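You operate a simulated robot arm through the tools that you are given. There is no shell and no other tool. Be economical: measure what you need, move in short steps, check, and stop when the job is done.

The job below is to be done with a simulated two-armed robot. You get a single attempt, and the scene is never put back.

TASK
On the top below the glass cabinets, fold the teal towel in half, so that its two long edges meet.

Only the result counts: the job must be done as asked and must still hold three seconds after the hand-in. Knocking over, shifting, dropping, spilling or breaking anything else fails it. Flat cloth is picked up by pressing the open fingertips on it (5 to 10 N) and closing them slowly along it; thin cloth reads only 2 to 8 mm in the jaws.

THE ROBOT
Two 7-joint arms with two-finger parallel grippers on one trunk, on a base that drives. Base frame: it is fixed to the floor where the robot stands at the start and does not move with it; the origin is under the middle of the robot, x ahead of it, y to its left, z up. Units: m, degrees, N and s.
The left shoulder is at the start at [0.05, 0.168, 1.107], the right one opposite. Places, roughly: top below the glass cabinets [0.5, 0.3, 0.8]. Payload 1.57 kg a hand.
The tool frame of a hand sits at the grasp point between the pads (the TCP): z along the fingers, y along the line on which they close. The tips reach 0.03 m beyond it. Largest opening 0.08 m; finger width 0.017, thickness 0.012; the body of the gripper, 0.04 by 0.082 m, starts 0.08 m behind the TCP.
Orientation is told as [roll, pitch, yaw] about the base's x, y, z axes, in that order, counted from this pose: with the fingers straight down and closing along the base's y, the tool's x points along the base's -x, its y along +y and its z along -z.

THE INTERFACE
- The arms move only by the tool apply_moves. It takes "left_commands", "right_commands" or both (then of equal length, played together; a hand with none holds still); each is one flat list of numbers, 7 for each row, row after row: the shift along the tool's x, y, z in units of 20 mm (1.0 is 20 mm), then the turn, a rotation vector about the tool's x, y, z in units of 8 degrees (1.0 is 8 degrees), then the opening, from 0 (shut) to 1 (fully open). In form: [tx, ty, tz, rx, ry, rz, hand, tx, ty, tz, rx, ry, rz, hand, ...]. A call has 1 to 12 rows; each row shifts and turns the commanded pose from where the row before left it, along the tool's axes as they then stand. A call with a number of a shift or a turn outside -1 to 1 is refused whole. Rows are played at 5 a second. More than 0.05 m and 8.6 degrees between two rows, or a gripper value outside its range, and nothing of the call is played. Where a pose cannot be reached the arm comes as near as it can. A force on the tool above 40 N (or 10 N above the force at the start of the call, whichever is more), or a blocked arm, ends the call early, and 0.2 s more pass. The fingers move at their own pace (about 0.045 m/s each) and stop on an object; they squeeze with about 30 N. The grip force told is the motor's: it shows also when the fingers shut on nothing. Time passes only in rows, and 0.2 s behind the last, so rows that do not move let the fingers close. It gives the time, the measured TCP pose, the force on the tool (base axes), the opening and the grip force at its end, in the units of the frame above (readings bear some noise), with the torque about the TCP (base axes, N m) and any sound that the robot's microphone picked up.
- Cameras (640 x 400 px; columns grow to the right, rows downward): "scene" is now at [0.1232, -0.0033, 1.3082]; the picture's right is [-0.04, -1.00, 0.00], its down [-0.67, 0.03, -0.74] and it looks along [0.74, -0.03, -0.67] (base axes); focal length 264 px, centre (320, 200). "left" rides on the left gripper at [0.072, 0.007, -0.122] in its tool frame; the picture's right is [-0.09, 1.00, 0.00], its down [-0.84, -0.08, -0.54] and it looks along [-0.54, -0.05, 0.84] (tool axes); focal length 238 px, centre (320, 200). "right" rides on the right gripper at [0.072, -0.007, -0.122] in its tool frame; the picture's right is [0.09, 1.00, 0.00], its down [-0.84, 0.08, -0.54] and it looks along [-0.54, 0.05, 0.84] (tool axes); focal length 238 px, centre (320, 200). There is no depth. A picture from a camera that has moved, and an enlarged one, comes with that camera's place and axes in the base frame and with its lens.
- grab_frame(camera): a new picture of that camera. It takes no simulated time.
- lift_body(by): slides the trunk up (or, below 0, down) by that many m; the arms and the scene camera ride with it, the base frame stays. It gives what a move gives, with no picture.
- base_move(legs): drives the robot by 1 to 6 legs, each [ahead, left, turn to the left] in m, m and degrees, along the robot's own axes; the way and the turn of a leg run together, so that a leg with both is an arc; at most 1.5 m and 180 degrees a leg. The arms and the cameras ride along, it lands a little off, and it stops where it bumps. It gives what a move gives.
- head_to(pan, tilt): turns the head with the scene camera to pan (to the left, within 80 degrees either way) and tilt (down, from -29 to 69), counted from straight ahead of the robot. It gives what a move gives.
- close_up(camera, box): a new picture of the part [left, top, right, bottom] of that camera's present view, enlarged. It takes no simulated time.
- hand_in(): hands the job in; it is judged then, once.

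Work in short steps. Places have to be worked out from the pictures, the camera data and where the tool is seen: move nearer, look again, correct. Check each grasp and each placing, and mend what went wrong. You have 120 turns and 88 pictures in all, those below and enlarged ones among them. Open the grippers and draw the arms clear of the work before you hand the job in, unless the task says otherwise; then end with one line.

The tools are called after "Request:" as name(argument=value, ...) on one line, values as JSON. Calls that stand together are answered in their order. apply_moves: Moves the arms, as the interface text tells. Its arguments: {"type":"object","properties":{"left_commands":{"type":"array","items":{"type":"number"}},"right_commands":{"type":"array","items":{"type":"number"}}},"required":[]} The other tools are called the same way: lift_body (by) slides the trunk up or down; base_move (legs) drives the base; head_to (pan, tilt) turns the head that bears the scene camera; grab_frame (camera) takes a picture; close_up (camera, box) takes an enlarged picture of a part of a camera's view; hand_in () hands the job in.

At the start:

```text
time_s: 0.0
left_eef_pos: [0.471, 0.1997, 1.0667]
left_orientation: [0.0, 0.0, 0.1]
left_wrist_force: [-0.1, 0.0, 0.4]
left_moment: [0.01, -0.02, -0.02]
left_grip_width: 0.0801
left_grip_force: 0.0
right_eef_pos: [0.5064, -0.2053, 1.0675]
right_orientation: [0.0, 0.0, 0.0]
right_wrist_force: [0.5, 0.5, -0.5]
right_moment: [0.03, 0.02, 0.01]
right_grip_width: 0.0803
right_grip_force: 0.0
trunk travel left (down, up): [-0.275, 0.168]
robot x, y, heading: [0.0013, -0.0028, -0.0]
head pan, tilt: [-2.2, 42.1]
```

scene: 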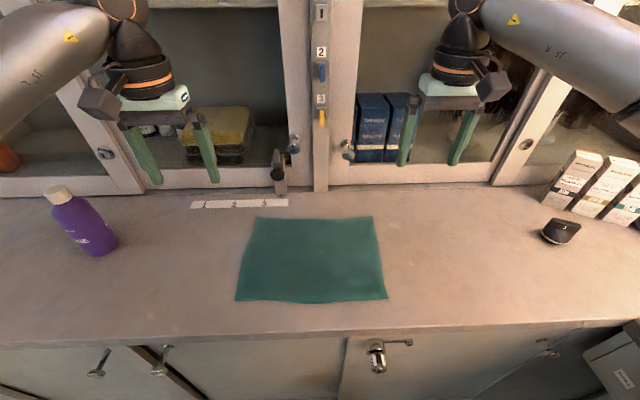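
right: 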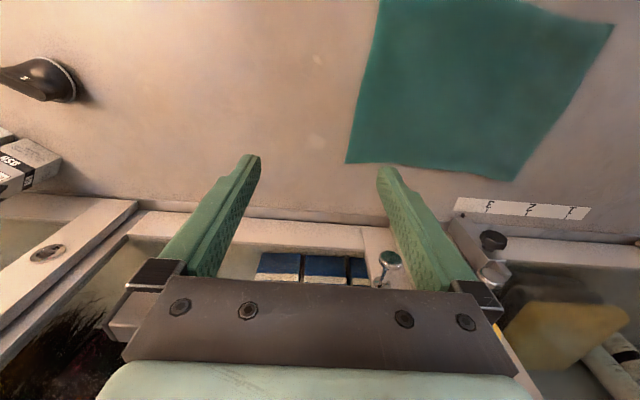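
left: 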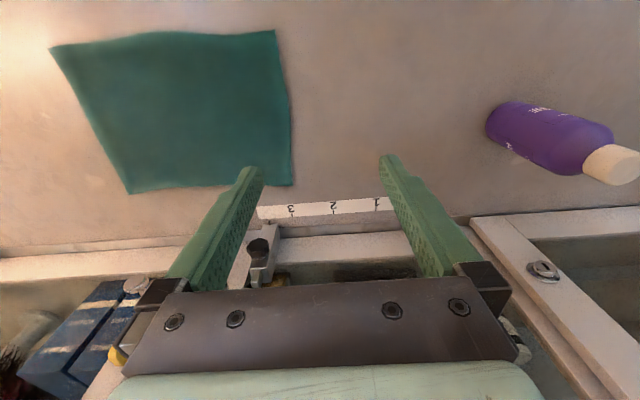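

I put the towel at roughly x 0.40–0.65 and y −0.17 to 0.16, with its long edges along y. The far edge is at the reach limit, so I look down to see how much room there is to drive ahead.

Request:
head_to(pan=0, tilt=69)

Request:
grab_frame(camera="scene")

```text
time_s: 0.9
left_eef_pos: [0.4712, 0.1998, 1.0671]
left_orientation: [0.0, 0.0, 0.0]
left_wrist_force: [-0.9, 0.1, 0.2]
left_moment: [0.02, -0.02, 0.0]
left_grip_width: 0.0799
left_grip_force: 0.2
right_eef_pos: [0.5056, -0.2044, 1.0673]
right_orientation: [0.0, 0.0, 0.0]
right_wrist_force: [0.3, 0.5, 0.4]
right_moment: [0.02, -0.02, -0.04]
right_grip_width: 0.0799
right_grip_force: 0.1
trunk travel left (down, up): [-0.275, 0.168]
robot x, y, heading: [-0.0016, 0.0042, 0.1]
head pan, tilt: [0.0, 68.8]
```

```text
84 pictures are left
camera scene: at [0.0957, -0.0001, 1.2751], right [0.0, -1.0, 0.0], down [-0.93, 0.0, -0.36], along [0.36, 0.0, -0.93], focal length 264 px, centre (320, 200)
```

scene: 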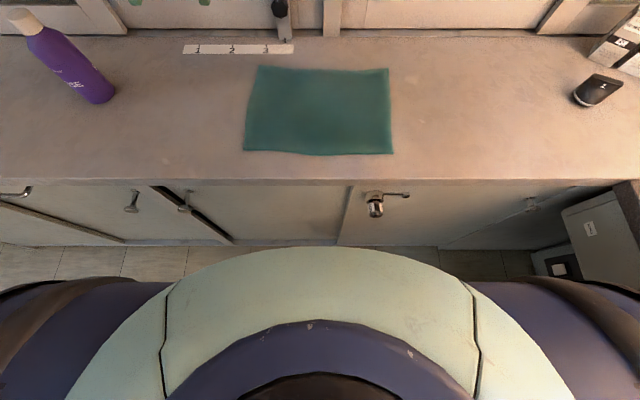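

The towel corners come out near (0.658, 0.159), (0.648, −0.173), (0.408, 0.168) and (0.402, −0.161). There's little room to drive, so I'll tilt the fingers forward 30°, which extends reach, and fold the far edge toward me. I move both hands over the towel first.

Request:
apply_moves(left_commands=[-0.625, -0.425, 0.9375, 0, 0, 0, 0.5, -0.625, -0.425, 0.9375, 0, 0, 0, 0.5, -0.625, -0.425, 0.9375, 0, 0, 0, 0.5, -0.625, -0.425, 0.9375, 0, 0, 0, 0.5, -0.625, -0.425, 0.9375, 0, 0, 0, 0.5, -0.625, -0.425, 0.9375, 0, 0, 0, 0.5, -0.625, -0.425, 0.9375, 0, 0, 0, 0.5, -0.625, -0.425, 0.9375, 0, 0, 0, 0.5, 0, 0, 0, 0, -0.9375, 0, 0.5, 0, 0, 0, 0, -0.9375, 0, 0.5, 0, 0, 0, 0, -0.9375, 0, 0.5, 0, 0, 0, 0, -0.9375, 0, 0.5], right_commands=[-0.406, 0.35, 0.9375, 0, 0, 0, 0.5, -0.406, 0.35, 0.9375, 0, 0, 0, 0.5, -0.406, 0.35, 0.9375, 0, 0, 0, 0.5, -0.406, 0.35, 0.9375, 0, 0, 0, 0.5, -0.406, 0.35, 0.9375, 0, 0, 0, 0.5, -0.406, 0.35, 0.9375, 0, 0, 0, 0.5, -0.406, 0.35, 0.9375, 0, 0, 0, 0.5, -0.406, 0.35, 0.9375, 0, 0, 0, 0.5, 0, 0, 0, 0, -0.9375, 0, 0.5, 0, 0, 0, 0, -0.9375, 0, 0.5, 0, 0, 0, 0, -0.9375, 0, 0.5, 0, 0, 0, 0, -0.9375, 0, 0.5])

Request:
head_to(pan=0, tilt=55)

Request:
grab_frame(camera="scene")

Request:
grab_frame(camera="left")

Request:
grab_frame(camera="right")

```text
time_s: 3.5
left_eef_pos: [0.5714, 0.1327, 0.9179]
left_orientation: [-0.1, -30.1, 0.1]
left_wrist_force: [-0.1, -0.1, -0.4]
left_moment: [-0.01, 0.01, 0.02]
left_grip_width: 0.0402
left_grip_force: 0.1
right_eef_pos: [0.5694, -0.1475, 0.918]
right_orientation: [0.1, -30.1, -0.1]
right_wrist_force: [0.1, -0.1, -0.1]
right_moment: [0.05, -0.04, 0.0]
right_grip_width: 0.0401
right_grip_force: 0.1
trunk travel left (down, up): [-0.275, 0.168]
robot x, y, heading: [-0.0004, 0.0016, 0.0]
head pan, tilt: [0.0, 68.8]
```

```text
time_s: 4.3
left_eef_pos: [0.5717, 0.1319, 0.9165]
left_orientation: [0.0, -30.0, 0.0]
left_wrist_force: [0.2, 1.1, -0.1]
left_moment: [0.0, 0.01, -0.01]
left_grip_width: 0.0399
left_grip_force: 0.1
right_eef_pos: [0.5697, -0.1484, 0.9174]
right_orientation: [0.1, -30.1, -0.2]
right_wrist_force: [-0.1, 0.8, 0.1]
right_moment: [-0.03, -0.01, 0.01]
right_grip_width: 0.0399
right_grip_force: 0.1
trunk travel left (down, up): [-0.275, 0.168]
robot x, y, heading: [0.0006, -0.0014, -0.0]
head pan, tilt: [0.0, 55.0]
```

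```text
83 pictures are left
camera scene: at [0.1118, -0.0001, 1.2905], right [0.0, -1.0, 0.0], down [-0.82, 0.0, -0.57], along [0.57, 0.0, -0.82], focal length 264 px, centre (320, 200)
```

scene: 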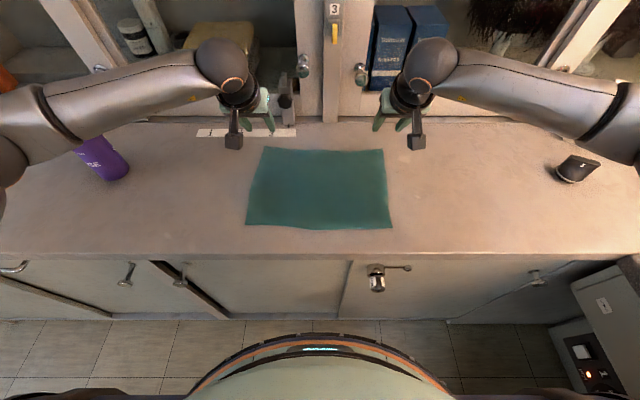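

```text
82 pictures are left
camera left: at [0.448, 0.1386, 0.9866], right [0.08, 1.0, 0.05], down [0.45, -0.08, 0.89], along [0.89, -0.05, -0.46], focal length 238 px, centre (320, 200)
```

left: 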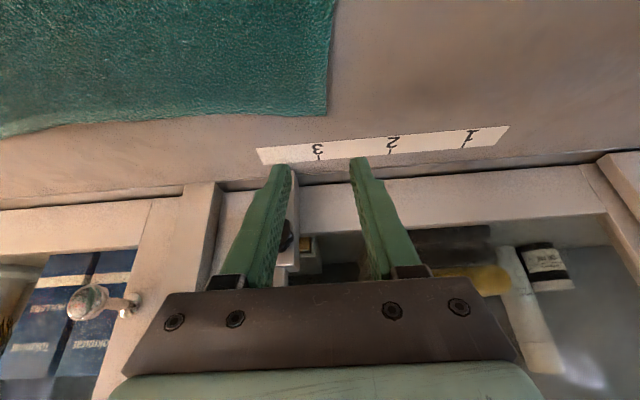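

```text
81 pictures are left
camera right: at [0.4464, -0.1566, 0.9884], right [-0.08, 1.0, -0.05], down [0.45, 0.08, 0.89], along [0.89, 0.05, -0.46], focal length 238 px, centre (320, 200)
```

right: 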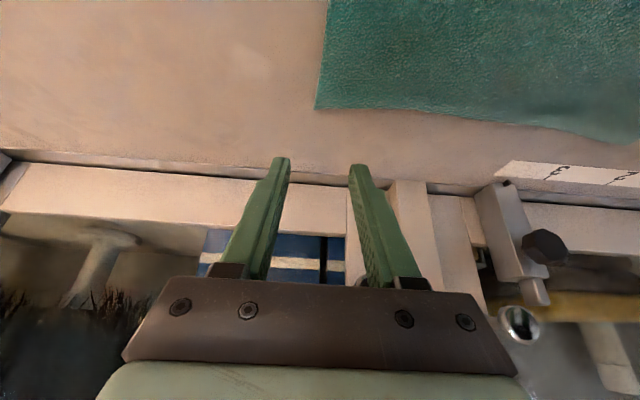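

The far corners read x≈0.65 on the left and 0.64 on the right, but the cameras differ by about 17 mm in y. I go down to about 3 cm above the cloth and look again.

Request:
apply_moves(left_commands=[-0.035, -0.058, 0.905, 0, 0, 0, 0.5, -0.035, -0.058, 0.905, 0, 0, 0, 0.5, -0.035, -0.058, 0.905, 0, 0, 0, 0.5, -0.035, -0.058, 0.905, 0, 0, 0, 0.5, -0.035, -0.058, 0.905, 0, 0, 0, 0.5, -0.035, -0.058, 0.905, 0, 0, 0, 0.5], right_commands=[0.0225, 0.067, 0.872, 0, 0, 0, 0.5, 0.0225, 0.067, 0.872, 0, 0, 0, 0.5, 0.0225, 0.067, 0.872, 0, 0, 0, 0.5, 0.0225, 0.067, 0.872, 0, 0, 0, 0.5, 0.0225, 0.067, 0.872, 0, 0, 0, 0.5, 0.0225, 0.067, 0.872, 0, 0, 0, 0.5])

Request:
grab_frame(camera="left")

Request:
grab_frame(camera="right")

Request:
close_up(camera="scene", box=[200, 80, 440, 230])

```text
time_s: 5.6
left_eef_pos: [0.623, 0.1213, 0.8506]
left_orientation: [-0.5, -31.4, 0.1]
left_wrist_force: [-12.4, 1.3, 23.1]
left_moment: [0.59, 0.16, 0.21]
left_grip_width: 0.0411
left_grip_force: 0.7
right_eef_pos: [0.6144, -0.1381, 0.8502]
right_orientation: [0.5, -31.5, -0.2]
right_wrist_force: [-14.7, -0.9, 24.9]
right_moment: [-0.61, 0.25, -0.3]
right_grip_width: 0.0414
right_grip_force: 1.1
trunk travel left (down, up): [-0.275, 0.168]
robot x, y, heading: [-0.0006, -0.0022, -0.1]
head pan, tilt: [0.0, 55.0]
stopped in row 6 (left hand): the force on the tool passed its limit (the readings are from after the stop); the commanded pose is now the measured one
```

```text
80 pictures are left
camera left: at [0.4981, 0.1284, 0.9165], right [0.08, 1.0, 0.04], down [0.43, -0.07, 0.9], along [0.9, -0.06, -0.44], focal length 238 px, centre (320, 200)
```

left: 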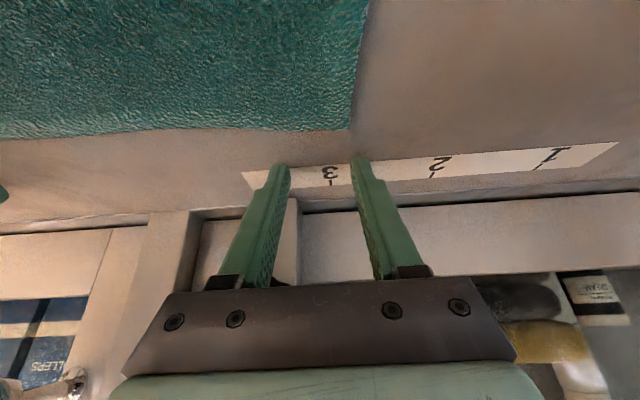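

```text
79 pictures are left
camera right: at [0.4892, -0.1463, 0.9176], right [-0.08, 1.0, -0.04], down [0.43, 0.07, 0.9], along [0.9, 0.06, -0.43], focal length 238 px, centre (320, 200)
```

right: 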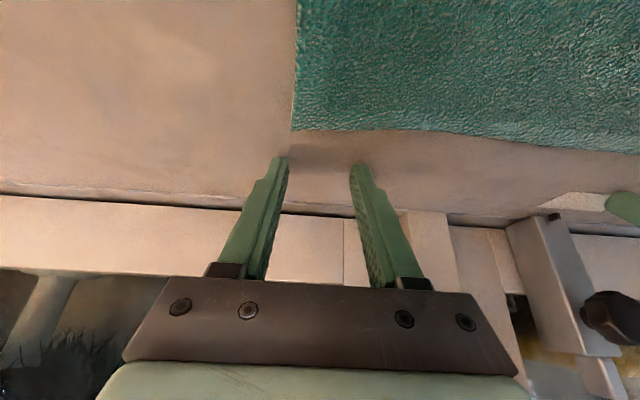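

```text
2.67 times, centred on (320, 155) of scene
camera zoom: at [0.1026, -0.0001, 1.2921], right [0.0, -1.0, 0.0], down [-0.81, 0.0, -0.58], along [0.58, 0.0, -0.81], focal length 705 px, centre (320, 320)
```

zoom: 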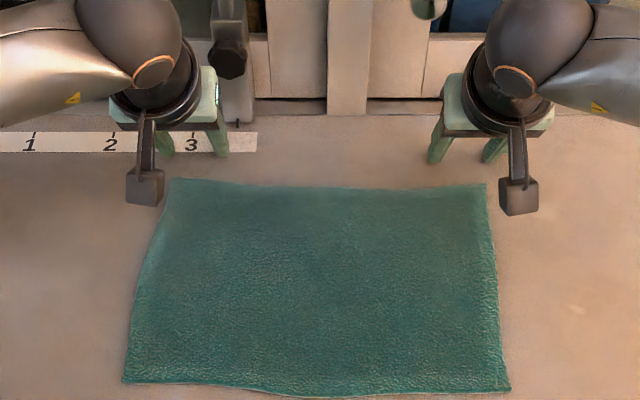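

Both hands touched the bare counter at TCP z = 0.85, so the surface is really at z≈0.82. With that height the cameras agree: the far corners are (0.605, 0.14) and (0.596, −0.156), and the near edge is at about 0.374. I lift, reduce the tilt to 10° and move back over the far edge.

Request:
apply_moves(left_commands=[-0.39, 0, -0.64, 0, 0, 0, 0.5, -0.39, 0, -0.64, 0, 0, 0, 0.5, 0, 0, 0, 0, 0.892, 0, 0.5, 0, 0, 0, 0, 0.892, 0, 0.5, 0, 0, 0, 0, 0.892, 0, 0.5, 0.86, -0.325, 0.125, 0, 0, 0, 0.5, 0.86, -0.325, 0.125, 0, 0, 0, 0.5], right_commands=[-0.39, 0, -0.64, 0, 0, 0, 0.5, -0.39, 0, -0.64, 0, 0, 0, 0.5, 0, 0, 0, 0, 0.892, 0, 0.5, 0, 0, 0, 0, 0.892, 0, 0.5, 0, 0, 0, 0, 0.892, 0, 0.5, 0.86, 0.325, 0.125, 0, 0, 0, 0.5, 0.86, 0.325, 0.125, 0, 0, 0, 0.5])

Request:
grab_frame(camera="left")

Request:
grab_frame(camera="right")

```text
time_s: 7.2
left_eef_pos: [0.5939, 0.1106, 0.8606]
left_orientation: [-0.2, -8.9, 0.0]
left_wrist_force: [0.6, 0.5, -0.4]
left_moment: [-0.02, 0.04, 0.05]
left_grip_width: 0.0402
left_grip_force: 0.0
right_eef_pos: [0.5845, -0.1261, 0.8598]
right_orientation: [0.2, -9.2, 0.0]
right_wrist_force: [0.4, -0.7, -0.4]
right_moment: [-0.02, -0.01, 0.02]
right_grip_width: 0.0398
right_grip_force: 0.0
trunk travel left (down, up): [-0.275, 0.168]
robot x, y, heading: [0.0024, 0.0021, 0.1]
head pan, tilt: [0.0, 55.0]
```

```text
77 pictures are left
camera left: at [0.503, 0.1172, 0.9689], right [0.09, 1.0, 0.01], down [0.74, -0.08, 0.67], along [0.66, -0.05, -0.75], focal length 238 px, centre (320, 200)
```

left: 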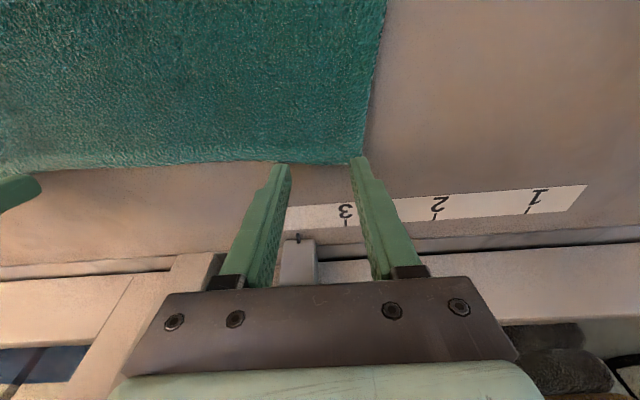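

```text
76 pictures are left
camera right: at [0.4942, -0.1344, 0.9683], right [-0.09, 1.0, -0.01], down [0.74, 0.07, 0.67], along [0.67, 0.05, -0.74], focal length 238 px, centre (320, 200)
```

right: 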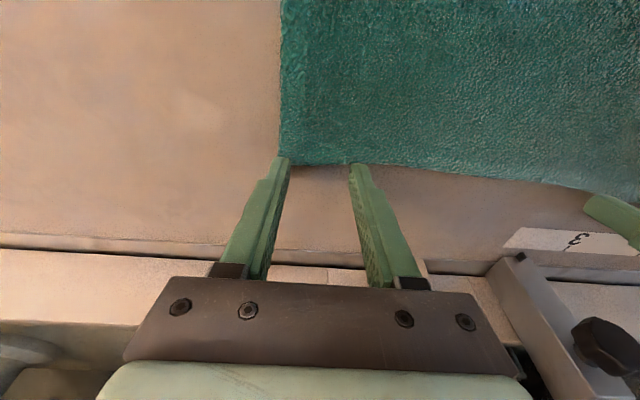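

The edge lies at x≈0.596 (left hand) and 0.589 (right hand). I shift the tips about 1 cm inside it and come down near contact.

Request:
apply_moves(left_commands=[0.62, 0, -0.1, 0, 0, 0, 0.5, 0.05, 0, 0.25, 0, 0, 0, 0.5, 0.01, 0, 0.08, 0, 0, 0, 0.5, 0, 0, 0, 0, 0, 0, 0.5], right_commands=[0.52, 0, -0.1, 0, 0, 0, 0.5, 0.05, 0, 0.25, 0, 0, 0, 0.5, 0.01, 0, 0.08, 0, 0, 0, 0.5, 0, 0, 0, 0, 0, 0, 0.5])

```text
time_s: 8.2
left_eef_pos: [0.5812, 0.1108, 0.8541]
left_orientation: [-0.3, -9.1, 0.0]
left_wrist_force: [-1.4, 0.0, 4.1]
left_moment: [-0.02, 0.04, 0.02]
left_grip_width: 0.0398
left_grip_force: 0.1
right_eef_pos: [0.5743, -0.124, 0.8541]
right_orientation: [0.3, -9.2, 0.0]
right_wrist_force: [0.1, 0.6, 4.5]
right_moment: [0.02, 0.04, -0.02]
right_grip_width: 0.04
right_grip_force: 0.0
trunk travel left (down, up): [-0.275, 0.168]
robot x, y, heading: [0.0003, 0.0001, -0.1]
head pan, tilt: [0.0, 55.0]
```

The tips touch with about 4 N. I press about 1 mm more and close slowly.

Request:
apply_moves(left_commands=[0, 0, 0.06, 0, 0, 0, 0.5, 0, 0, 0, 0, 0, 0, 0.44, 0, 0, 0, 0, 0, 0, 0.38, 0, 0, 0, 0, 0, 0, 0.32, 0, 0, 0, 0, 0, 0, 0.26, 0, 0, 0, 0, 0, 0, 0.2, 0, 0, 0, 0, 0, 0, 0.15, 0, 0, 0, 0, 0, 0, 0.1, 0, 0, 0, 0, 0, 0, 0.05, 0, 0, 0, 0, 0, 0, 0, 0, 0, 0, 0, 0, 0, 0, 0, 0, 0, 0, 0, 0, 0], right_commands=[0, 0, 0.06, 0, 0, 0, 0.5, 0, 0, 0, 0, 0, 0, 0.44, 0, 0, 0, 0, 0, 0, 0.38, 0, 0, 0, 0, 0, 0, 0.32, 0, 0, 0, 0, 0, 0, 0.26, 0, 0, 0, 0, 0, 0, 0.2, 0, 0, 0, 0, 0, 0, 0.15, 0, 0, 0, 0, 0, 0, 0.1, 0, 0, 0, 0, 0, 0, 0.05, 0, 0, 0, 0, 0, 0, 0, 0, 0, 0, 0, 0, 0, 0, 0, 0, 0, 0, 0, 0, 0])

Request:
grab_frame(camera="left")

Request:
grab_frame(camera="right")

```text
time_s: 10.8
left_eef_pos: [0.5804, 0.1103, 0.8531]
left_orientation: [-0.3, -9.3, 0.0]
left_wrist_force: [1.4, -7.9, 12.3]
left_moment: [-0.22, 0.01, -0.05]
left_grip_width: 0.0042
left_grip_force: 24.8
right_eef_pos: [0.5735, -0.1258, 0.8529]
right_orientation: [0.4, -9.4, 0.0]
right_wrist_force: [0.5, 6.5, 14.7]
right_moment: [0.21, -0.02, 0.01]
right_grip_width: 0.0057
right_grip_force: 25.5
trunk travel left (down, up): [-0.275, 0.168]
robot x, y, heading: [0.0009, 0.0004, -0.0]
head pan, tilt: [0.0, 55.0]
```

```text
75 pictures are left
camera left: at [0.4891, 0.1162, 0.962], right [0.09, 1.0, 0.01], down [0.74, -0.08, 0.67], along [0.67, -0.06, -0.74], focal length 238 px, centre (320, 200)
```

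left: 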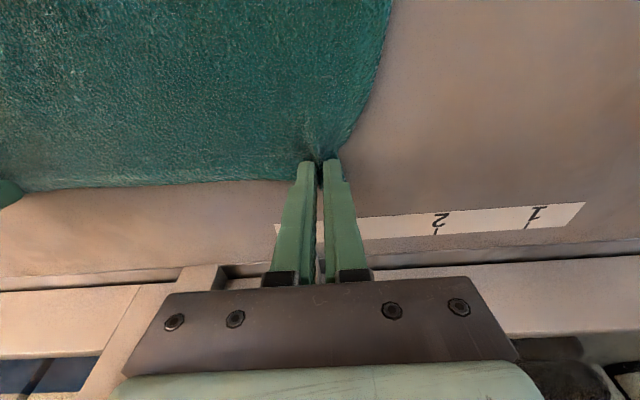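

```text
74 pictures are left
camera right: at [0.4821, -0.1341, 0.9631], right [-0.09, 1.0, -0.01], down [0.74, 0.07, 0.67], along [0.67, 0.06, -0.74], focal length 238 px, centre (320, 200)
```

right: 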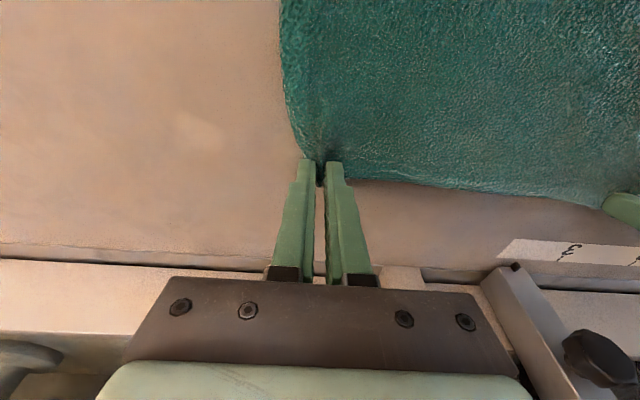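

Both hands hold cloth (4–6 mm, 25 N). I now carry the far edge up along an arc about the midline, tilting gradually. This is the first half.

Request:
apply_moves(left_commands=[-0.012, 0.019, -0.6, 0, 0, 0, 0, -0.012, 0.019, -0.6, 0, 0, 0, 0, 0.183, 0.019, -0.588, 0, -0.169, 0, 0, 0.183, 0.019, -0.588, 0, -0.169, 0, 0, 0.33, 0.019, -0.551, 0, -0.25, 0, 0, 0.33, 0.019, -0.551, 0, -0.25, 0, 0, 0.435, 0.019, -0.5015, 0, -0.25, 0, 0, 0.435, 0.019, -0.5015, 0, -0.25, 0, 0, 0.5385, 0.019, -0.429, 0, -0.3125, 0, 0, 0.5385, 0.019, -0.429, 0, -0.3125, 0, 0, 0.6045, 0.019, -0.351, 0, -0.3125, 0, 0, 0.6045, 0.019, -0.351, 0, -0.3125, 0, 0], right_commands=[-0.012, 0.019, -0.6, 0, 0, 0, 0, -0.012, 0.019, -0.6, 0, 0, 0, 0, 0.183, 0.019, -0.588, 0, -0.169, 0, 0, 0.183, 0.019, -0.588, 0, -0.169, 0, 0, 0.33, 0.019, -0.551, 0, -0.25, 0, 0, 0.33, 0.019, -0.551, 0, -0.25, 0, 0, 0.435, 0.019, -0.5015, 0, -0.25, 0, 0, 0.435, 0.019, -0.5015, 0, -0.25, 0, 0, 0.5385, 0.019, -0.429, 0, -0.3125, 0, 0, 0.5385, 0.019, -0.429, 0, -0.3125, 0, 0, 0.6045, 0.019, -0.351, 0, -0.3125, 0, 0, 0.6045, 0.019, -0.351, 0, -0.3125, 0, 0])

Request:
grab_frame(camera="scene")

Request:
grab_frame(camera="left")

```text
time_s: 13.4
left_eef_pos: [0.471, 0.1148, 0.9402]
left_orientation: [-0.4, -29.8, 0.1]
left_wrist_force: [0.1, -10.8, -0.1]
left_moment: [-0.34, 0.02, -0.11]
left_grip_width: 0.0041
left_grip_force: 24.5
right_eef_pos: [0.465, -0.1226, 0.9397]
right_orientation: [0.4, -30.0, -0.1]
right_wrist_force: [-0.2, 11.1, -0.3]
right_moment: [0.34, 0.03, 0.09]
right_grip_width: 0.0043
right_grip_force: 24.7
trunk travel left (down, up): [-0.275, 0.168]
robot x, y, heading: [-0.0023, 0.0009, -0.1]
head pan, tilt: [0.0, 55.0]
```

```text
73 pictures are left
camera scene: at [0.1108, -0.0001, 1.2906], right [0.0, -1.0, 0.0], down [-0.82, 0.0, -0.57], along [0.57, 0.0, -0.82], focal length 264 px, centre (320, 200)
```

scene: 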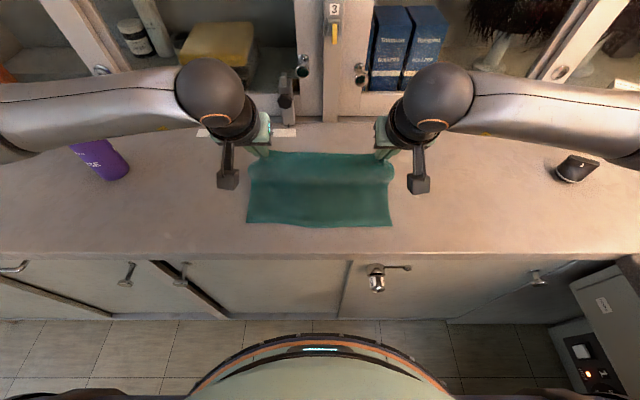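

```text
72 pictures are left
camera left: at [0.348, 0.1215, 1.0106], right [0.08, 1.0, 0.04], down [0.46, -0.07, 0.89], along [0.89, -0.05, -0.46], focal length 238 px, centre (320, 200)
```

left: 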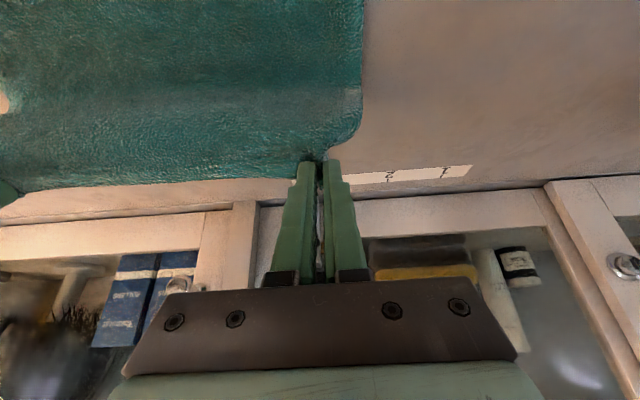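

The edge is up cleanly with the near half lying flat. There's about 11 N of tension between the hands, so I ease that slightly and continue down the arc, stopping about 2 cm above the near edge.

Request:
apply_moves(left_commands=[0.6525, 0.007, -0.264, 0, -0.3125, 0, 0, 0.6525, 0.007, -0.264, 0, -0.3125, 0, 0, 0.684, 0.007, -0.1665, 0, -0.3125, 0, 0, 0.684, 0.007, -0.1665, 0, -0.3125, 0, 0, 0.693, 0.007, -0.059, 0, -0.3125, 0, 0, 0.693, 0.007, -0.059, 0, -0.3125, 0, 0, 0.68, 0.007, 0.045, 0, -0.3125, 0, 0, 0.68, 0.007, 0.045, 0, -0.3125, 0, 0, 0.584, 0.007, 0.167, 0, 0, 0, 0, 0.584, 0.007, 0.167, 0, 0, 0, 0], right_commands=[0.6525, 0.031, -0.264, 0, -0.3125, 0, 0, 0.6525, 0.031, -0.264, 0, -0.3125, 0, 0, 0.684, 0.031, -0.1665, 0, -0.3125, 0, 0, 0.684, 0.031, -0.1665, 0, -0.3125, 0, 0, 0.693, 0.031, -0.059, 0, -0.3125, 0, 0, 0.693, 0.031, -0.059, 0, -0.3125, 0, 0, 0.68, 0.031, 0.045, 0, -0.3125, 0, 0, 0.68, 0.031, 0.045, 0, -0.3125, 0, 0, 0.584, 0.031, 0.167, 0, 0, 0, 0, 0.584, 0.031, 0.167, 0, 0, 0, 0])

Request:
close_up(camera="scene", box=[200, 110, 440, 260])

Request:
grab_frame(camera="left")

Request:
grab_frame(camera="right")

```text
time_s: 15.6
left_eef_pos: [0.3671, 0.116, 0.8656]
left_orientation: [-0.3, -49.6, 0.2]
left_wrist_force: [-1.2, -3.5, -0.1]
left_moment: [-0.1, 0.01, -0.12]
left_grip_width: 0.0038
left_grip_force: 25.0
right_eef_pos: [0.3643, -0.1144, 0.864]
right_orientation: [0.4, -49.8, -0.4]
right_wrist_force: [0.4, 3.0, 0.0]
right_moment: [0.05, -0.02, 0.06]
right_grip_width: 0.004
right_grip_force: 25.6
right hand out of reach, approached as far as the arm can: row 8
trunk travel left (down, up): [-0.275, 0.168]
robot x, y, heading: [-0.0035, 0.0003, -0.2]
head pan, tilt: [0.0, 55.0]
```

```text
2.67 times, centred on (320, 185) of scene
camera zoom: at [0.111, -0.0001, 1.2906], right [0.0, -1.0, 0.0], down [-0.82, 0.0, -0.57], along [0.57, 0.0, -0.82], focal length 705 px, centre (320, 240)
```

zoom: 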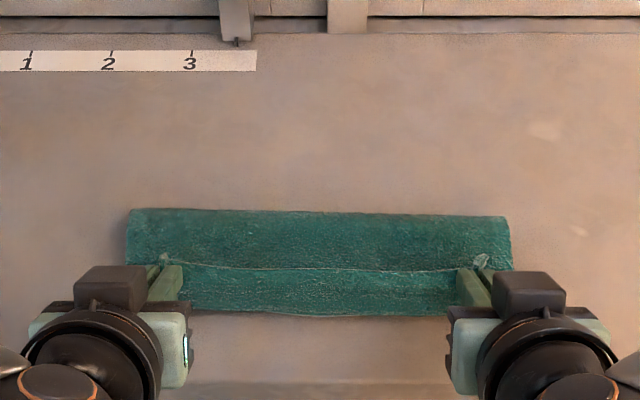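

```text
70 pictures are left
camera left: at [0.2277, 0.1217, 0.8892], right [0.06, 1.0, 0.07], down [0.13, -0.07, 0.99], along [0.99, -0.05, -0.13], focal length 238 px, centre (320, 200)
```

left: 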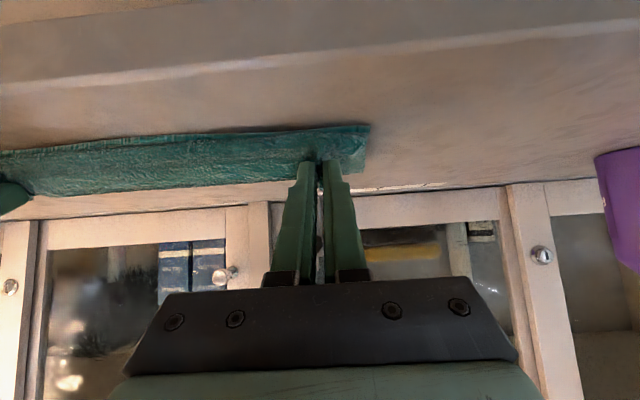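

```text
69 pictures are left
camera right: at [0.2246, -0.1224, 0.8887], right [-0.06, 1.0, -0.07], down [0.12, 0.07, 0.99], along [0.99, 0.05, -0.13], focal length 238 px, centre (320, 200)
```

right: 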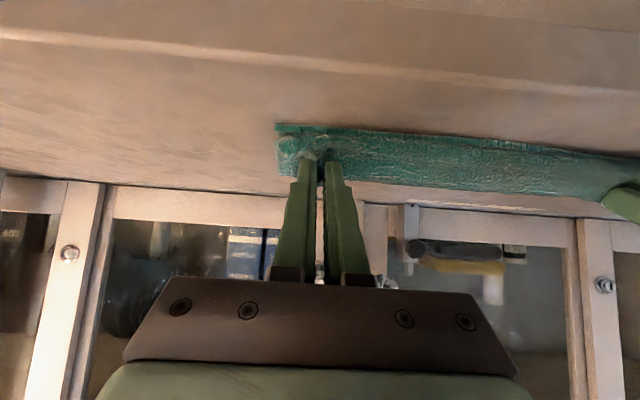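

The fold is going well: the upper edge is parallel to the near one and just above it. I lower to near contact with a bit more tilt, so the pinched edge will flop toward the near side when released.

Request:
apply_moves(left_commands=[0.265, 0, 0.08, 0, -0.4167, 0, 0, 0.265, 0, 0.08, 0, -0.4167, 0, 0, 0.265, 0, 0.08, 0, -0.4167, 0, 0, 0, 0, 0, 0, 0, 0, 0], right_commands=[0.293, 0, 0.017, 0, -0.4167, 0, 0, 0.293, 0, 0.017, 0, -0.4167, 0, 0, 0.293, 0, 0.017, 0, -0.4167, 0, 0, 0, 0, 0, 0, 0, 0, 0])

Request:
close_up(camera="scene", box=[220, 150, 420, 275])

```text
time_s: 16.6
left_eef_pos: [0.3701, 0.1142, 0.856]
left_orientation: [-1.6, -60.8, 2.0]
left_wrist_force: [0.3, -0.7, 0.4]
left_moment: [0.03, 0.01, 0.01]
left_grip_width: 0.0038
left_grip_force: 24.6
right_eef_pos: [0.3712, -0.1095, 0.8642]
right_orientation: [4.8, -62.7, -5.7]
right_wrist_force: [0.5, -0.7, -1.0]
right_moment: [0.01, -0.04, 0.03]
right_grip_width: 0.0041
right_grip_force: 24.8
trunk travel left (down, up): [-0.275, 0.168]
robot x, y, heading: [-0.0045, -0.0002, -0.1]
head pan, tilt: [0.0, 55.0]
```

```text
3.20 times, centred on (320, 212) of scene
camera zoom: at [0.111, -0.0002, 1.2905], right [0.0, -1.0, 0.0], down [-0.82, 0.0, -0.57], along [0.57, 0.0, -0.82], focal length 846 px, centre (320, 160)
```

zoom: 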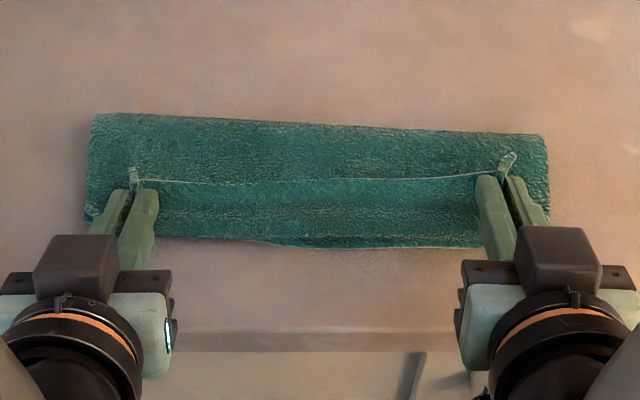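

The extra tilt took the right arm to its limit and it drifted forward. I turn both back to about 45° tilt and read the pose.

Request:
apply_moves(left_commands=[0, 0, 0, 0, 0.5, 0, 0, 0, 0, 0, 0, 0.5, 0, 0, 0, 0, 0, 0, 0.5, 0, 0, 0, 0, 0, 0, 0, 0, 0], right_commands=[0, 0, 0, 0, 0.5, 0, 0, 0, 0, 0, 0, 0.5, 0, 0, 0, 0, 0, 0, 0.5, 0, 0, 0, 0, 0, 0, 0, 0, 0])

```text
time_s: 17.6
left_eef_pos: [0.3624, 0.1152, 0.8526]
left_orientation: [-0.5, -48.0, 0.2]
left_wrist_force: [3.6, -4.9, 19.9]
left_moment: [-0.11, -0.41, -0.09]
left_grip_width: 0.0039
left_grip_force: 25.1
right_eef_pos: [0.3544, -0.1125, 0.8526]
right_orientation: [0.5, -48.4, -0.3]
right_wrist_force: [5.4, 3.0, 25.3]
right_moment: [0.11, -0.57, 0.04]
right_grip_width: 0.0039
right_grip_force: 25.0
trunk travel left (down, up): [-0.275, 0.168]
robot x, y, heading: [-0.005, 0.0015, 0.1]
head pan, tilt: [0.0, 55.0]
```

The tips are pressing at about 20–25 N, right at the target spot. I raise 4 mm and look before releasing.

Request:
apply_moves(left_commands=[-0.15, 0, -0.13, 0, 0, 0, 0, 0, 0, 0, 0, 0, 0, 0], right_commands=[-0.15, 0, -0.13, 0, 0, 0, 0, 0, 0, 0, 0, 0, 0, 0])

Request:
close_up(camera="scene", box=[220, 150, 420, 275])

```text
time_s: 18.2
left_eef_pos: [0.3605, 0.1157, 0.8543]
left_orientation: [-0.2, -47.6, 0.0]
left_wrist_force: [1.3, -4.4, 6.9]
left_moment: [-0.12, -0.18, -0.1]
left_grip_width: 0.0039
left_grip_force: 24.7
right_eef_pos: [0.3544, -0.1121, 0.8535]
right_orientation: [0.5, -47.9, -0.2]
right_wrist_force: [3.5, 4.5, 14.1]
right_moment: [0.1, -0.3, 0.08]
right_grip_width: 0.004
right_grip_force: 24.8
trunk travel left (down, up): [-0.275, 0.168]
robot x, y, heading: [0.0008, 0.0018, 0.0]
head pan, tilt: [0.0, 55.0]
```

```text
3.20 times, centred on (320, 212) of scene
camera zoom: at [0.11, 0.0, 1.2904], right [0.0, -1.0, 0.0], down [-0.82, 0.0, -0.57], along [0.57, 0.0, -0.82], focal length 846 px, centre (320, 160)
```

zoom: 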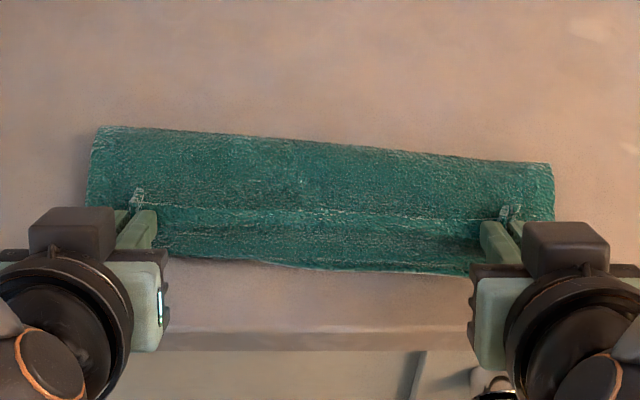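

The near edge was dragged a little: it's now at about 0.363 on the left and 0.349 on the right, so the upper edge is 2–3 cm short. I lift 12 mm and back the base up 2 cm, which gives the arms room.

Request:
apply_moves(left_commands=[-0.446, 0, -0.4, 0, 0, 0, 0, 0, 0, 0, 0, 0, 0, 0], right_commands=[-0.446, 0, -0.4, 0, 0, 0, 0, 0, 0, 0, 0, 0, 0, 0])

Request:
base_move(legs=[[-0.02, 0, 0]])

Request:
close_up(camera="scene", box=[220, 150, 420, 275])

Request:
grab_frame(camera="right")

Request:
grab_frame(camera="left")

```text
time_s: 18.8
left_eef_pos: [0.3616, 0.1152, 0.8663]
left_orientation: [-0.4, -47.5, 0.2]
left_wrist_force: [-0.7, -2.8, 0.0]
left_moment: [-0.1, 0.01, -0.05]
left_grip_width: 0.0037
left_grip_force: 24.2
right_eef_pos: [0.3567, -0.113, 0.8631]
right_orientation: [0.3, -47.7, -0.2]
right_wrist_force: [0.0, 1.5, -0.2]
right_moment: [0.08, -0.01, 0.03]
right_grip_width: 0.004
right_grip_force: 24.5
right hand out of reach, approached as far as the arm can: row 1
trunk travel left (down, up): [-0.275, 0.168]
robot x, y, heading: [-0.0027, 0.0011, -0.1]
head pan, tilt: [0.0, 55.0]
```

```text
time_s: 19.6
left_eef_pos: [0.343, 0.1172, 0.8669]
left_orientation: [-0.3, -47.8, 0.2]
left_wrist_force: [0.8, -1.3, -0.4]
left_moment: [-0.07, 0.0, 0.0]
left_grip_width: 0.0038
left_grip_force: 24.6
right_eef_pos: [0.3362, -0.1118, 0.8629]
right_orientation: [0.3, -48.0, -0.3]
right_wrist_force: [0.0, 1.4, 0.5]
right_moment: [0.07, 0.0, 0.04]
right_grip_width: 0.0043
right_grip_force: 25.0
trunk travel left (down, up): [-0.275, 0.168]
robot x, y, heading: [-0.0175, 0.0009, 0.0]
head pan, tilt: [0.0, 55.0]
```

```text
3.20 times, centred on (320, 212) of scene
camera zoom: at [0.0903, -0.0002, 1.2906], right [0.0, -1.0, 0.0], down [-0.82, 0.0, -0.57], along [0.57, 0.0, -0.82], focal length 846 px, centre (320, 160)
```

zoom: 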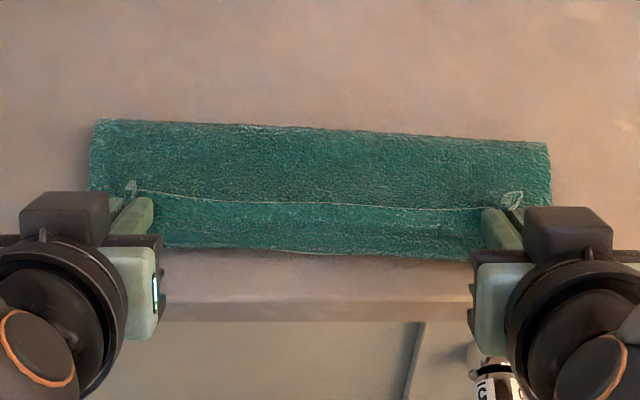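

```text
65 pictures are left
camera right: at [0.1968, -0.1202, 0.8934], right [-0.06, 1.0, -0.06], down [0.16, 0.07, 0.98], along [0.99, 0.05, -0.16], focal length 238 px, centre (320, 200)
```

right: 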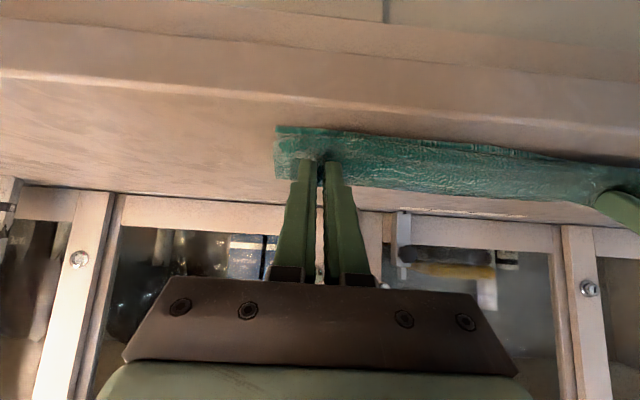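

```text
64 pictures are left
camera left: at [0.2033, 0.1224, 0.8956], right [0.06, 1.0, 0.06], down [0.16, -0.07, 0.98], along [0.98, -0.05, -0.17], focal length 238 px, centre (320, 200)
```

left: 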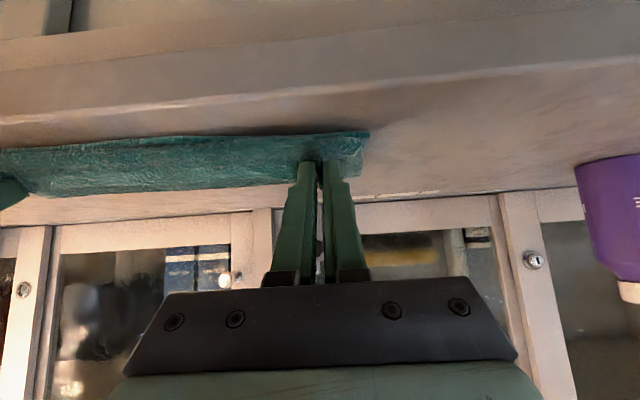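

Relative to the near edge (0.350 left, 0.341 right) the pinches are about 15 mm inside, and the target is about 10 mm. I back up 6 mm more and lower gently to light contact.

Request:
base_move(legs=[[-0.006, 0, 0]])

Request:
apply_moves(left_commands=[0.2, 0, 0.18, 0, 0, 0, 0, 0.2, 0, 0.18, 0, 0, 0, 0, 0, 0, 0, 0, 0, 0, 0], right_commands=[0.13, 0, 0.11, 0, 0, 0, 0, 0.13, 0, 0.11, 0, 0, 0, 0, 0, 0, 0, 0, 0, 0, 0])

Request:
close_up(camera="scene", box=[220, 150, 420, 275])

```text
time_s: 20.4
left_eef_pos: [0.3368, 0.1156, 0.8673]
left_orientation: [-0.3, -47.8, 0.2]
left_wrist_force: [-0.4, -2.5, -0.3]
left_moment: [-0.07, -0.03, -0.03]
left_grip_width: 0.0038
left_grip_force: 24.5
right_eef_pos: [0.329, -0.1122, 0.8642]
right_orientation: [0.4, -48.0, -0.3]
right_wrist_force: [-0.3, 2.1, 0.9]
right_moment: [0.09, -0.01, 0.04]
right_grip_width: 0.0043
right_grip_force: 24.4
trunk travel left (down, up): [-0.275, 0.168]
robot x, y, heading: [-0.0245, 0.0004, -0.2]
head pan, tilt: [0.0, 55.0]
```

```text
time_s: 21.1
left_eef_pos: [0.3369, 0.1146, 0.8573]
left_orientation: [-0.4, -47.7, 0.2]
left_wrist_force: [0.3, -2.2, 1.0]
left_moment: [-0.05, -0.02, -0.04]
left_grip_width: 0.0038
left_grip_force: 24.5
right_eef_pos: [0.331, -0.1122, 0.8576]
right_orientation: [0.3, -47.9, -0.3]
right_wrist_force: [0.8, 1.5, 2.3]
right_moment: [0.09, -0.06, 0.06]
right_grip_width: 0.0039
right_grip_force: 24.7
trunk travel left (down, up): [-0.275, 0.168]
robot x, y, heading: [-0.0287, -0.0036, -0.0]
head pan, tilt: [0.0, 55.0]
```

```text
3.20 times, centred on (320, 212) of scene
camera zoom: at [0.0849, -0.0001, 1.2906], right [0.0, -1.0, 0.0], down [-0.82, 0.0, -0.57], along [0.57, 0.0, -0.82], focal length 846 px, centre (320, 160)
```

zoom: 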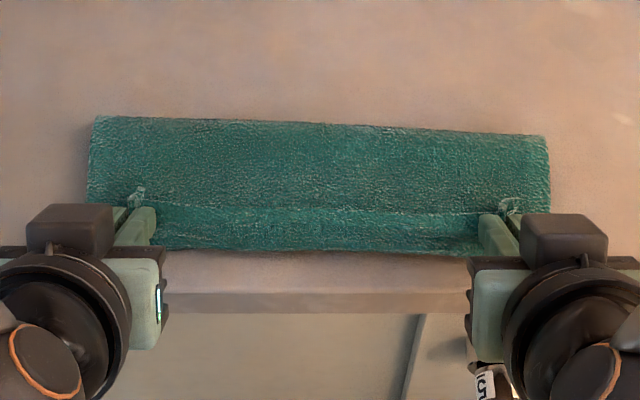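

It's unclear whether the near boundary I see is the lower layer or a curl of the upper one. I zoom the wrist cameras.

Request:
close_up(camera="left", box=[60, 80, 420, 220])

Request:
close_up(camera="right", box=[220, 80, 580, 220])

```text
1.78 times, centred on (240, 150) of left
camera zoom: at [0.1976, 0.1226, 0.8847], right [0.06, 1.0, 0.06], down [0.16, -0.07, 0.98], along [0.98, -0.05, -0.17], focal length 424 px, centre (462, 289)
```

zoom: 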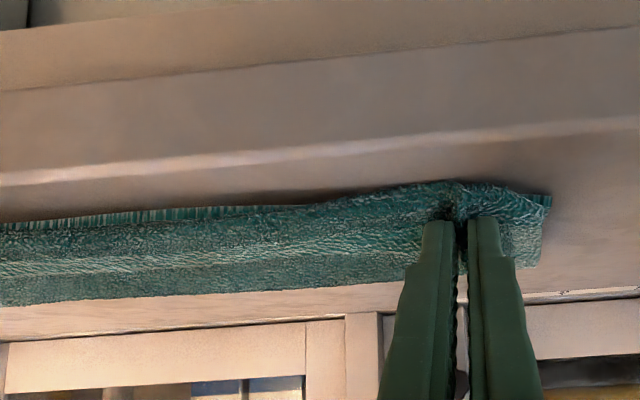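

```text
1.78 times, centred on (400, 150) of right
camera zoom: at [0.1913, -0.1199, 0.8864], right [-0.06, 1.0, -0.06], down [0.16, 0.07, 0.98], along [0.99, 0.05, -0.16], focal length 424 px, centre (178, 289)
```

zoom: 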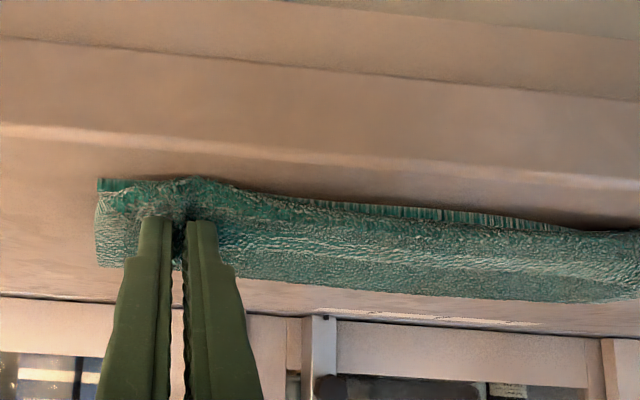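

The wrist views show the lower edge (striped band) just peeking out. Near each pinch the upper layer curls over it, so releasing here would overshoot. I lift 3 cm and go forward a bit to undo the curl and look again.

Request:
apply_moves(left_commands=[-0.757, 0, -0.28, 0, 0, 0, 0, -0.757, 0, -0.28, 0, 0, 0, 0, 0, 0, 0, 0, 0, 0, 0], right_commands=[-0.757, 0, -0.28, 0, 0, 0, 0, -0.757, 0, -0.28, 0, 0, 0, 0, 0, 0, 0, 0, 0, 0, 0])

Request:
close_up(camera="scene", box=[220, 150, 420, 275])

Request:
close_up(camera="left", box=[60, 80, 420, 220])

Request:
close_up(camera="right", box=[220, 80, 580, 220])

```text
time_s: 21.9
left_eef_pos: [0.3486, 0.1147, 0.8855]
left_orientation: [-0.4, -47.6, 0.2]
left_wrist_force: [0.9, -1.1, 0.9]
left_moment: [-0.05, -0.01, 0.03]
left_grip_width: 0.0036
left_grip_force: 24.2
right_eef_pos: [0.3436, -0.1105, 0.8873]
right_orientation: [0.3, -47.8, -0.2]
right_wrist_force: [0.1, 1.7, 0.2]
right_moment: [0.04, 0.01, 0.03]
right_grip_width: 0.004
right_grip_force: 24.7
trunk travel left (down, up): [-0.275, 0.168]
robot x, y, heading: [-0.026, 0.0031, -0.3]
head pan, tilt: [0.0, 55.0]
```

```text
3.20 times, centred on (320, 212) of scene
camera zoom: at [0.085, -0.0001, 1.2905], right [0.0, -1.0, 0.0], down [-0.82, 0.0, -0.57], along [0.57, 0.0, -0.82], focal length 846 px, centre (320, 160)
```

zoom: 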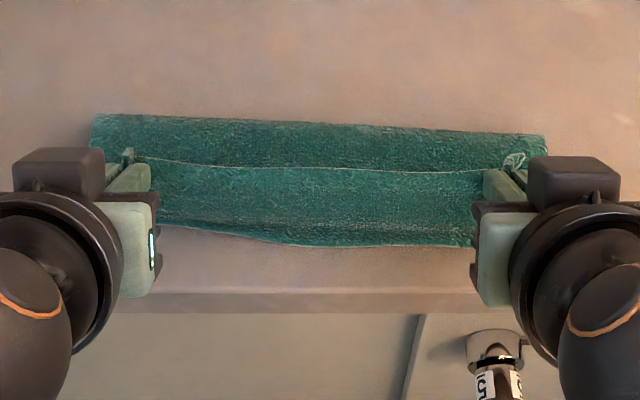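

```text
1.78 times, centred on (240, 150) of left
camera zoom: at [0.2097, 0.1223, 0.9147], right [0.06, 1.0, 0.06], down [0.16, -0.07, 0.98], along [0.98, -0.05, -0.17], focal length 424 px, centre (462, 289)
```

zoom: 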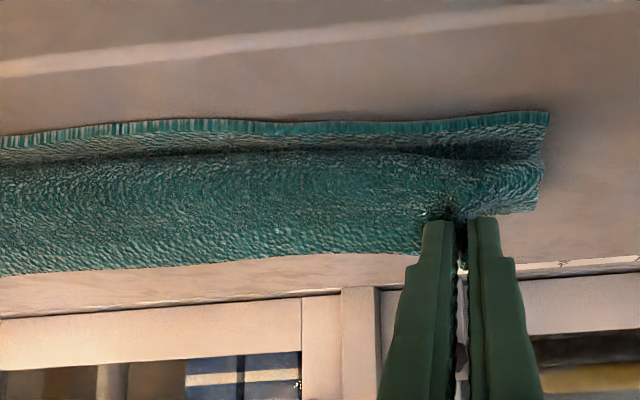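

```text
1.78 times, centred on (400, 150) of right
camera zoom: at [0.2038, -0.1193, 0.9165], right [-0.06, 1.0, -0.06], down [0.16, 0.07, 0.98], along [0.99, 0.05, -0.16], focal length 424 px, centre (178, 289)
```

zoom: 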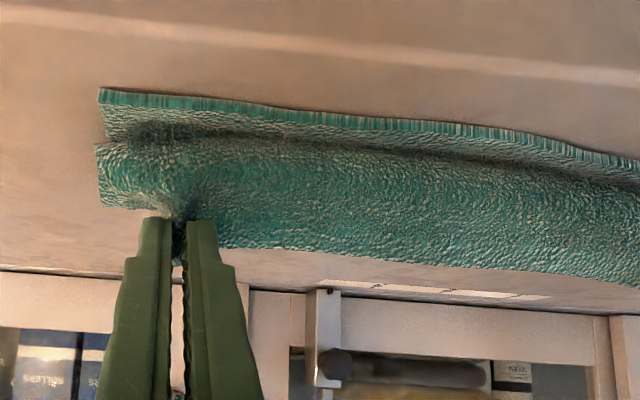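

Now I see the near edge clearly: 0.362 at the left corner and 0.347 at the right. The crease sits only about 9 cm from it where 11.2 cm is needed, so the upper layer has slack. I lift the held edge above the proper fold line so the lower half lies out.

Request:
apply_moves(left_commands=[-0.6875, 0, 0.245, 0, 0, 0, 0, -0.6875, 0, 0.245, 0, 0, 0, 0, -0.6875, 0, 0.245, 0, 0, 0, 0, -0.6875, 0, 0.245, 0, 0, 0, 0, -0.6875, 0, 0.245, 0, 0, 0, 0, -0.6875, 0, 0.245, 0, 0, 0, 0, -0.6875, 0, 0.245, 0, 0, 0, 0, -0.6875, 0, 0.245, 0, 0, 0, 0], right_commands=[-0.646, 0, 0.199, 0, 0, 0, 0, -0.646, 0, 0.199, 0, 0, 0, 0, -0.646, 0, 0.199, 0, 0, 0, 0, -0.646, 0, 0.199, 0, 0, 0, 0, -0.646, 0, 0.199, 0, 0, 0, 0, -0.646, 0, 0.199, 0, 0, 0, 0, -0.646, 0, 0.199, 0, 0, 0, 0, -0.646, 0, 0.199, 0, 0, 0, 0])

Request:
close_up(camera="scene", box=[220, 130, 420, 255])

Request:
grab_frame(camera="left")

Request:
grab_frame(camera="right")

```text
time_s: 23.8
left_eef_pos: [0.4534, 0.1161, 0.9419]
left_orientation: [-0.3, -47.6, 0.1]
left_wrist_force: [-0.1, -2.7, -1.1]
left_moment: [-0.07, -0.03, -0.05]
left_grip_width: 0.0037
left_grip_force: 24.7
right_eef_pos: [0.4364, -0.1136, 0.9414]
right_orientation: [0.4, -47.8, -0.3]
right_wrist_force: [-0.3, 2.5, -0.9]
right_moment: [0.06, 0.0, 0.05]
right_grip_width: 0.0043
right_grip_force: 25.3
trunk travel left (down, up): [-0.275, 0.168]
robot x, y, heading: [-0.0261, 0.0008, -0.2]
head pan, tilt: [0.0, 55.0]
```

```text
3.20 times, centred on (320, 192) of scene
camera zoom: at [0.0851, -0.0001, 1.2905], right [0.0, -1.0, 0.0], down [-0.82, 0.0, -0.57], along [0.57, 0.0, -0.82], focal length 846 px, centre (320, 224)
```

zoom: 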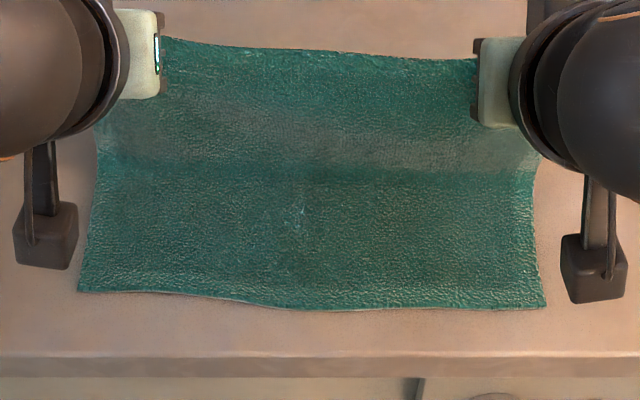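

```text
56 pictures are left
camera left: at [0.3138, 0.1226, 0.971], right [0.06, 1.0, 0.06], down [0.16, -0.07, 0.98], along [0.98, -0.05, -0.17], focal length 238 px, centre (320, 200)
```

left: 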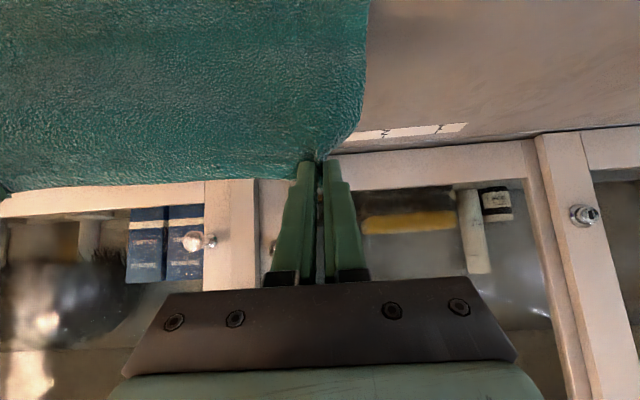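

```text
55 pictures are left
camera right: at [0.2968, -0.1212, 0.9711], right [-0.06, 1.0, -0.06], down [0.16, 0.07, 0.98], along [0.99, 0.05, -0.16], focal length 238 px, centre (320, 200)
```

right: 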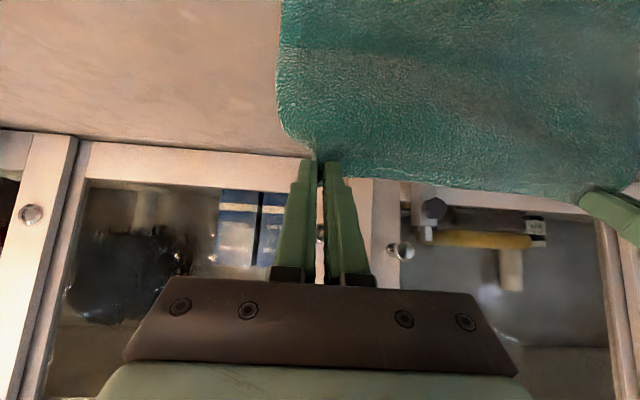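

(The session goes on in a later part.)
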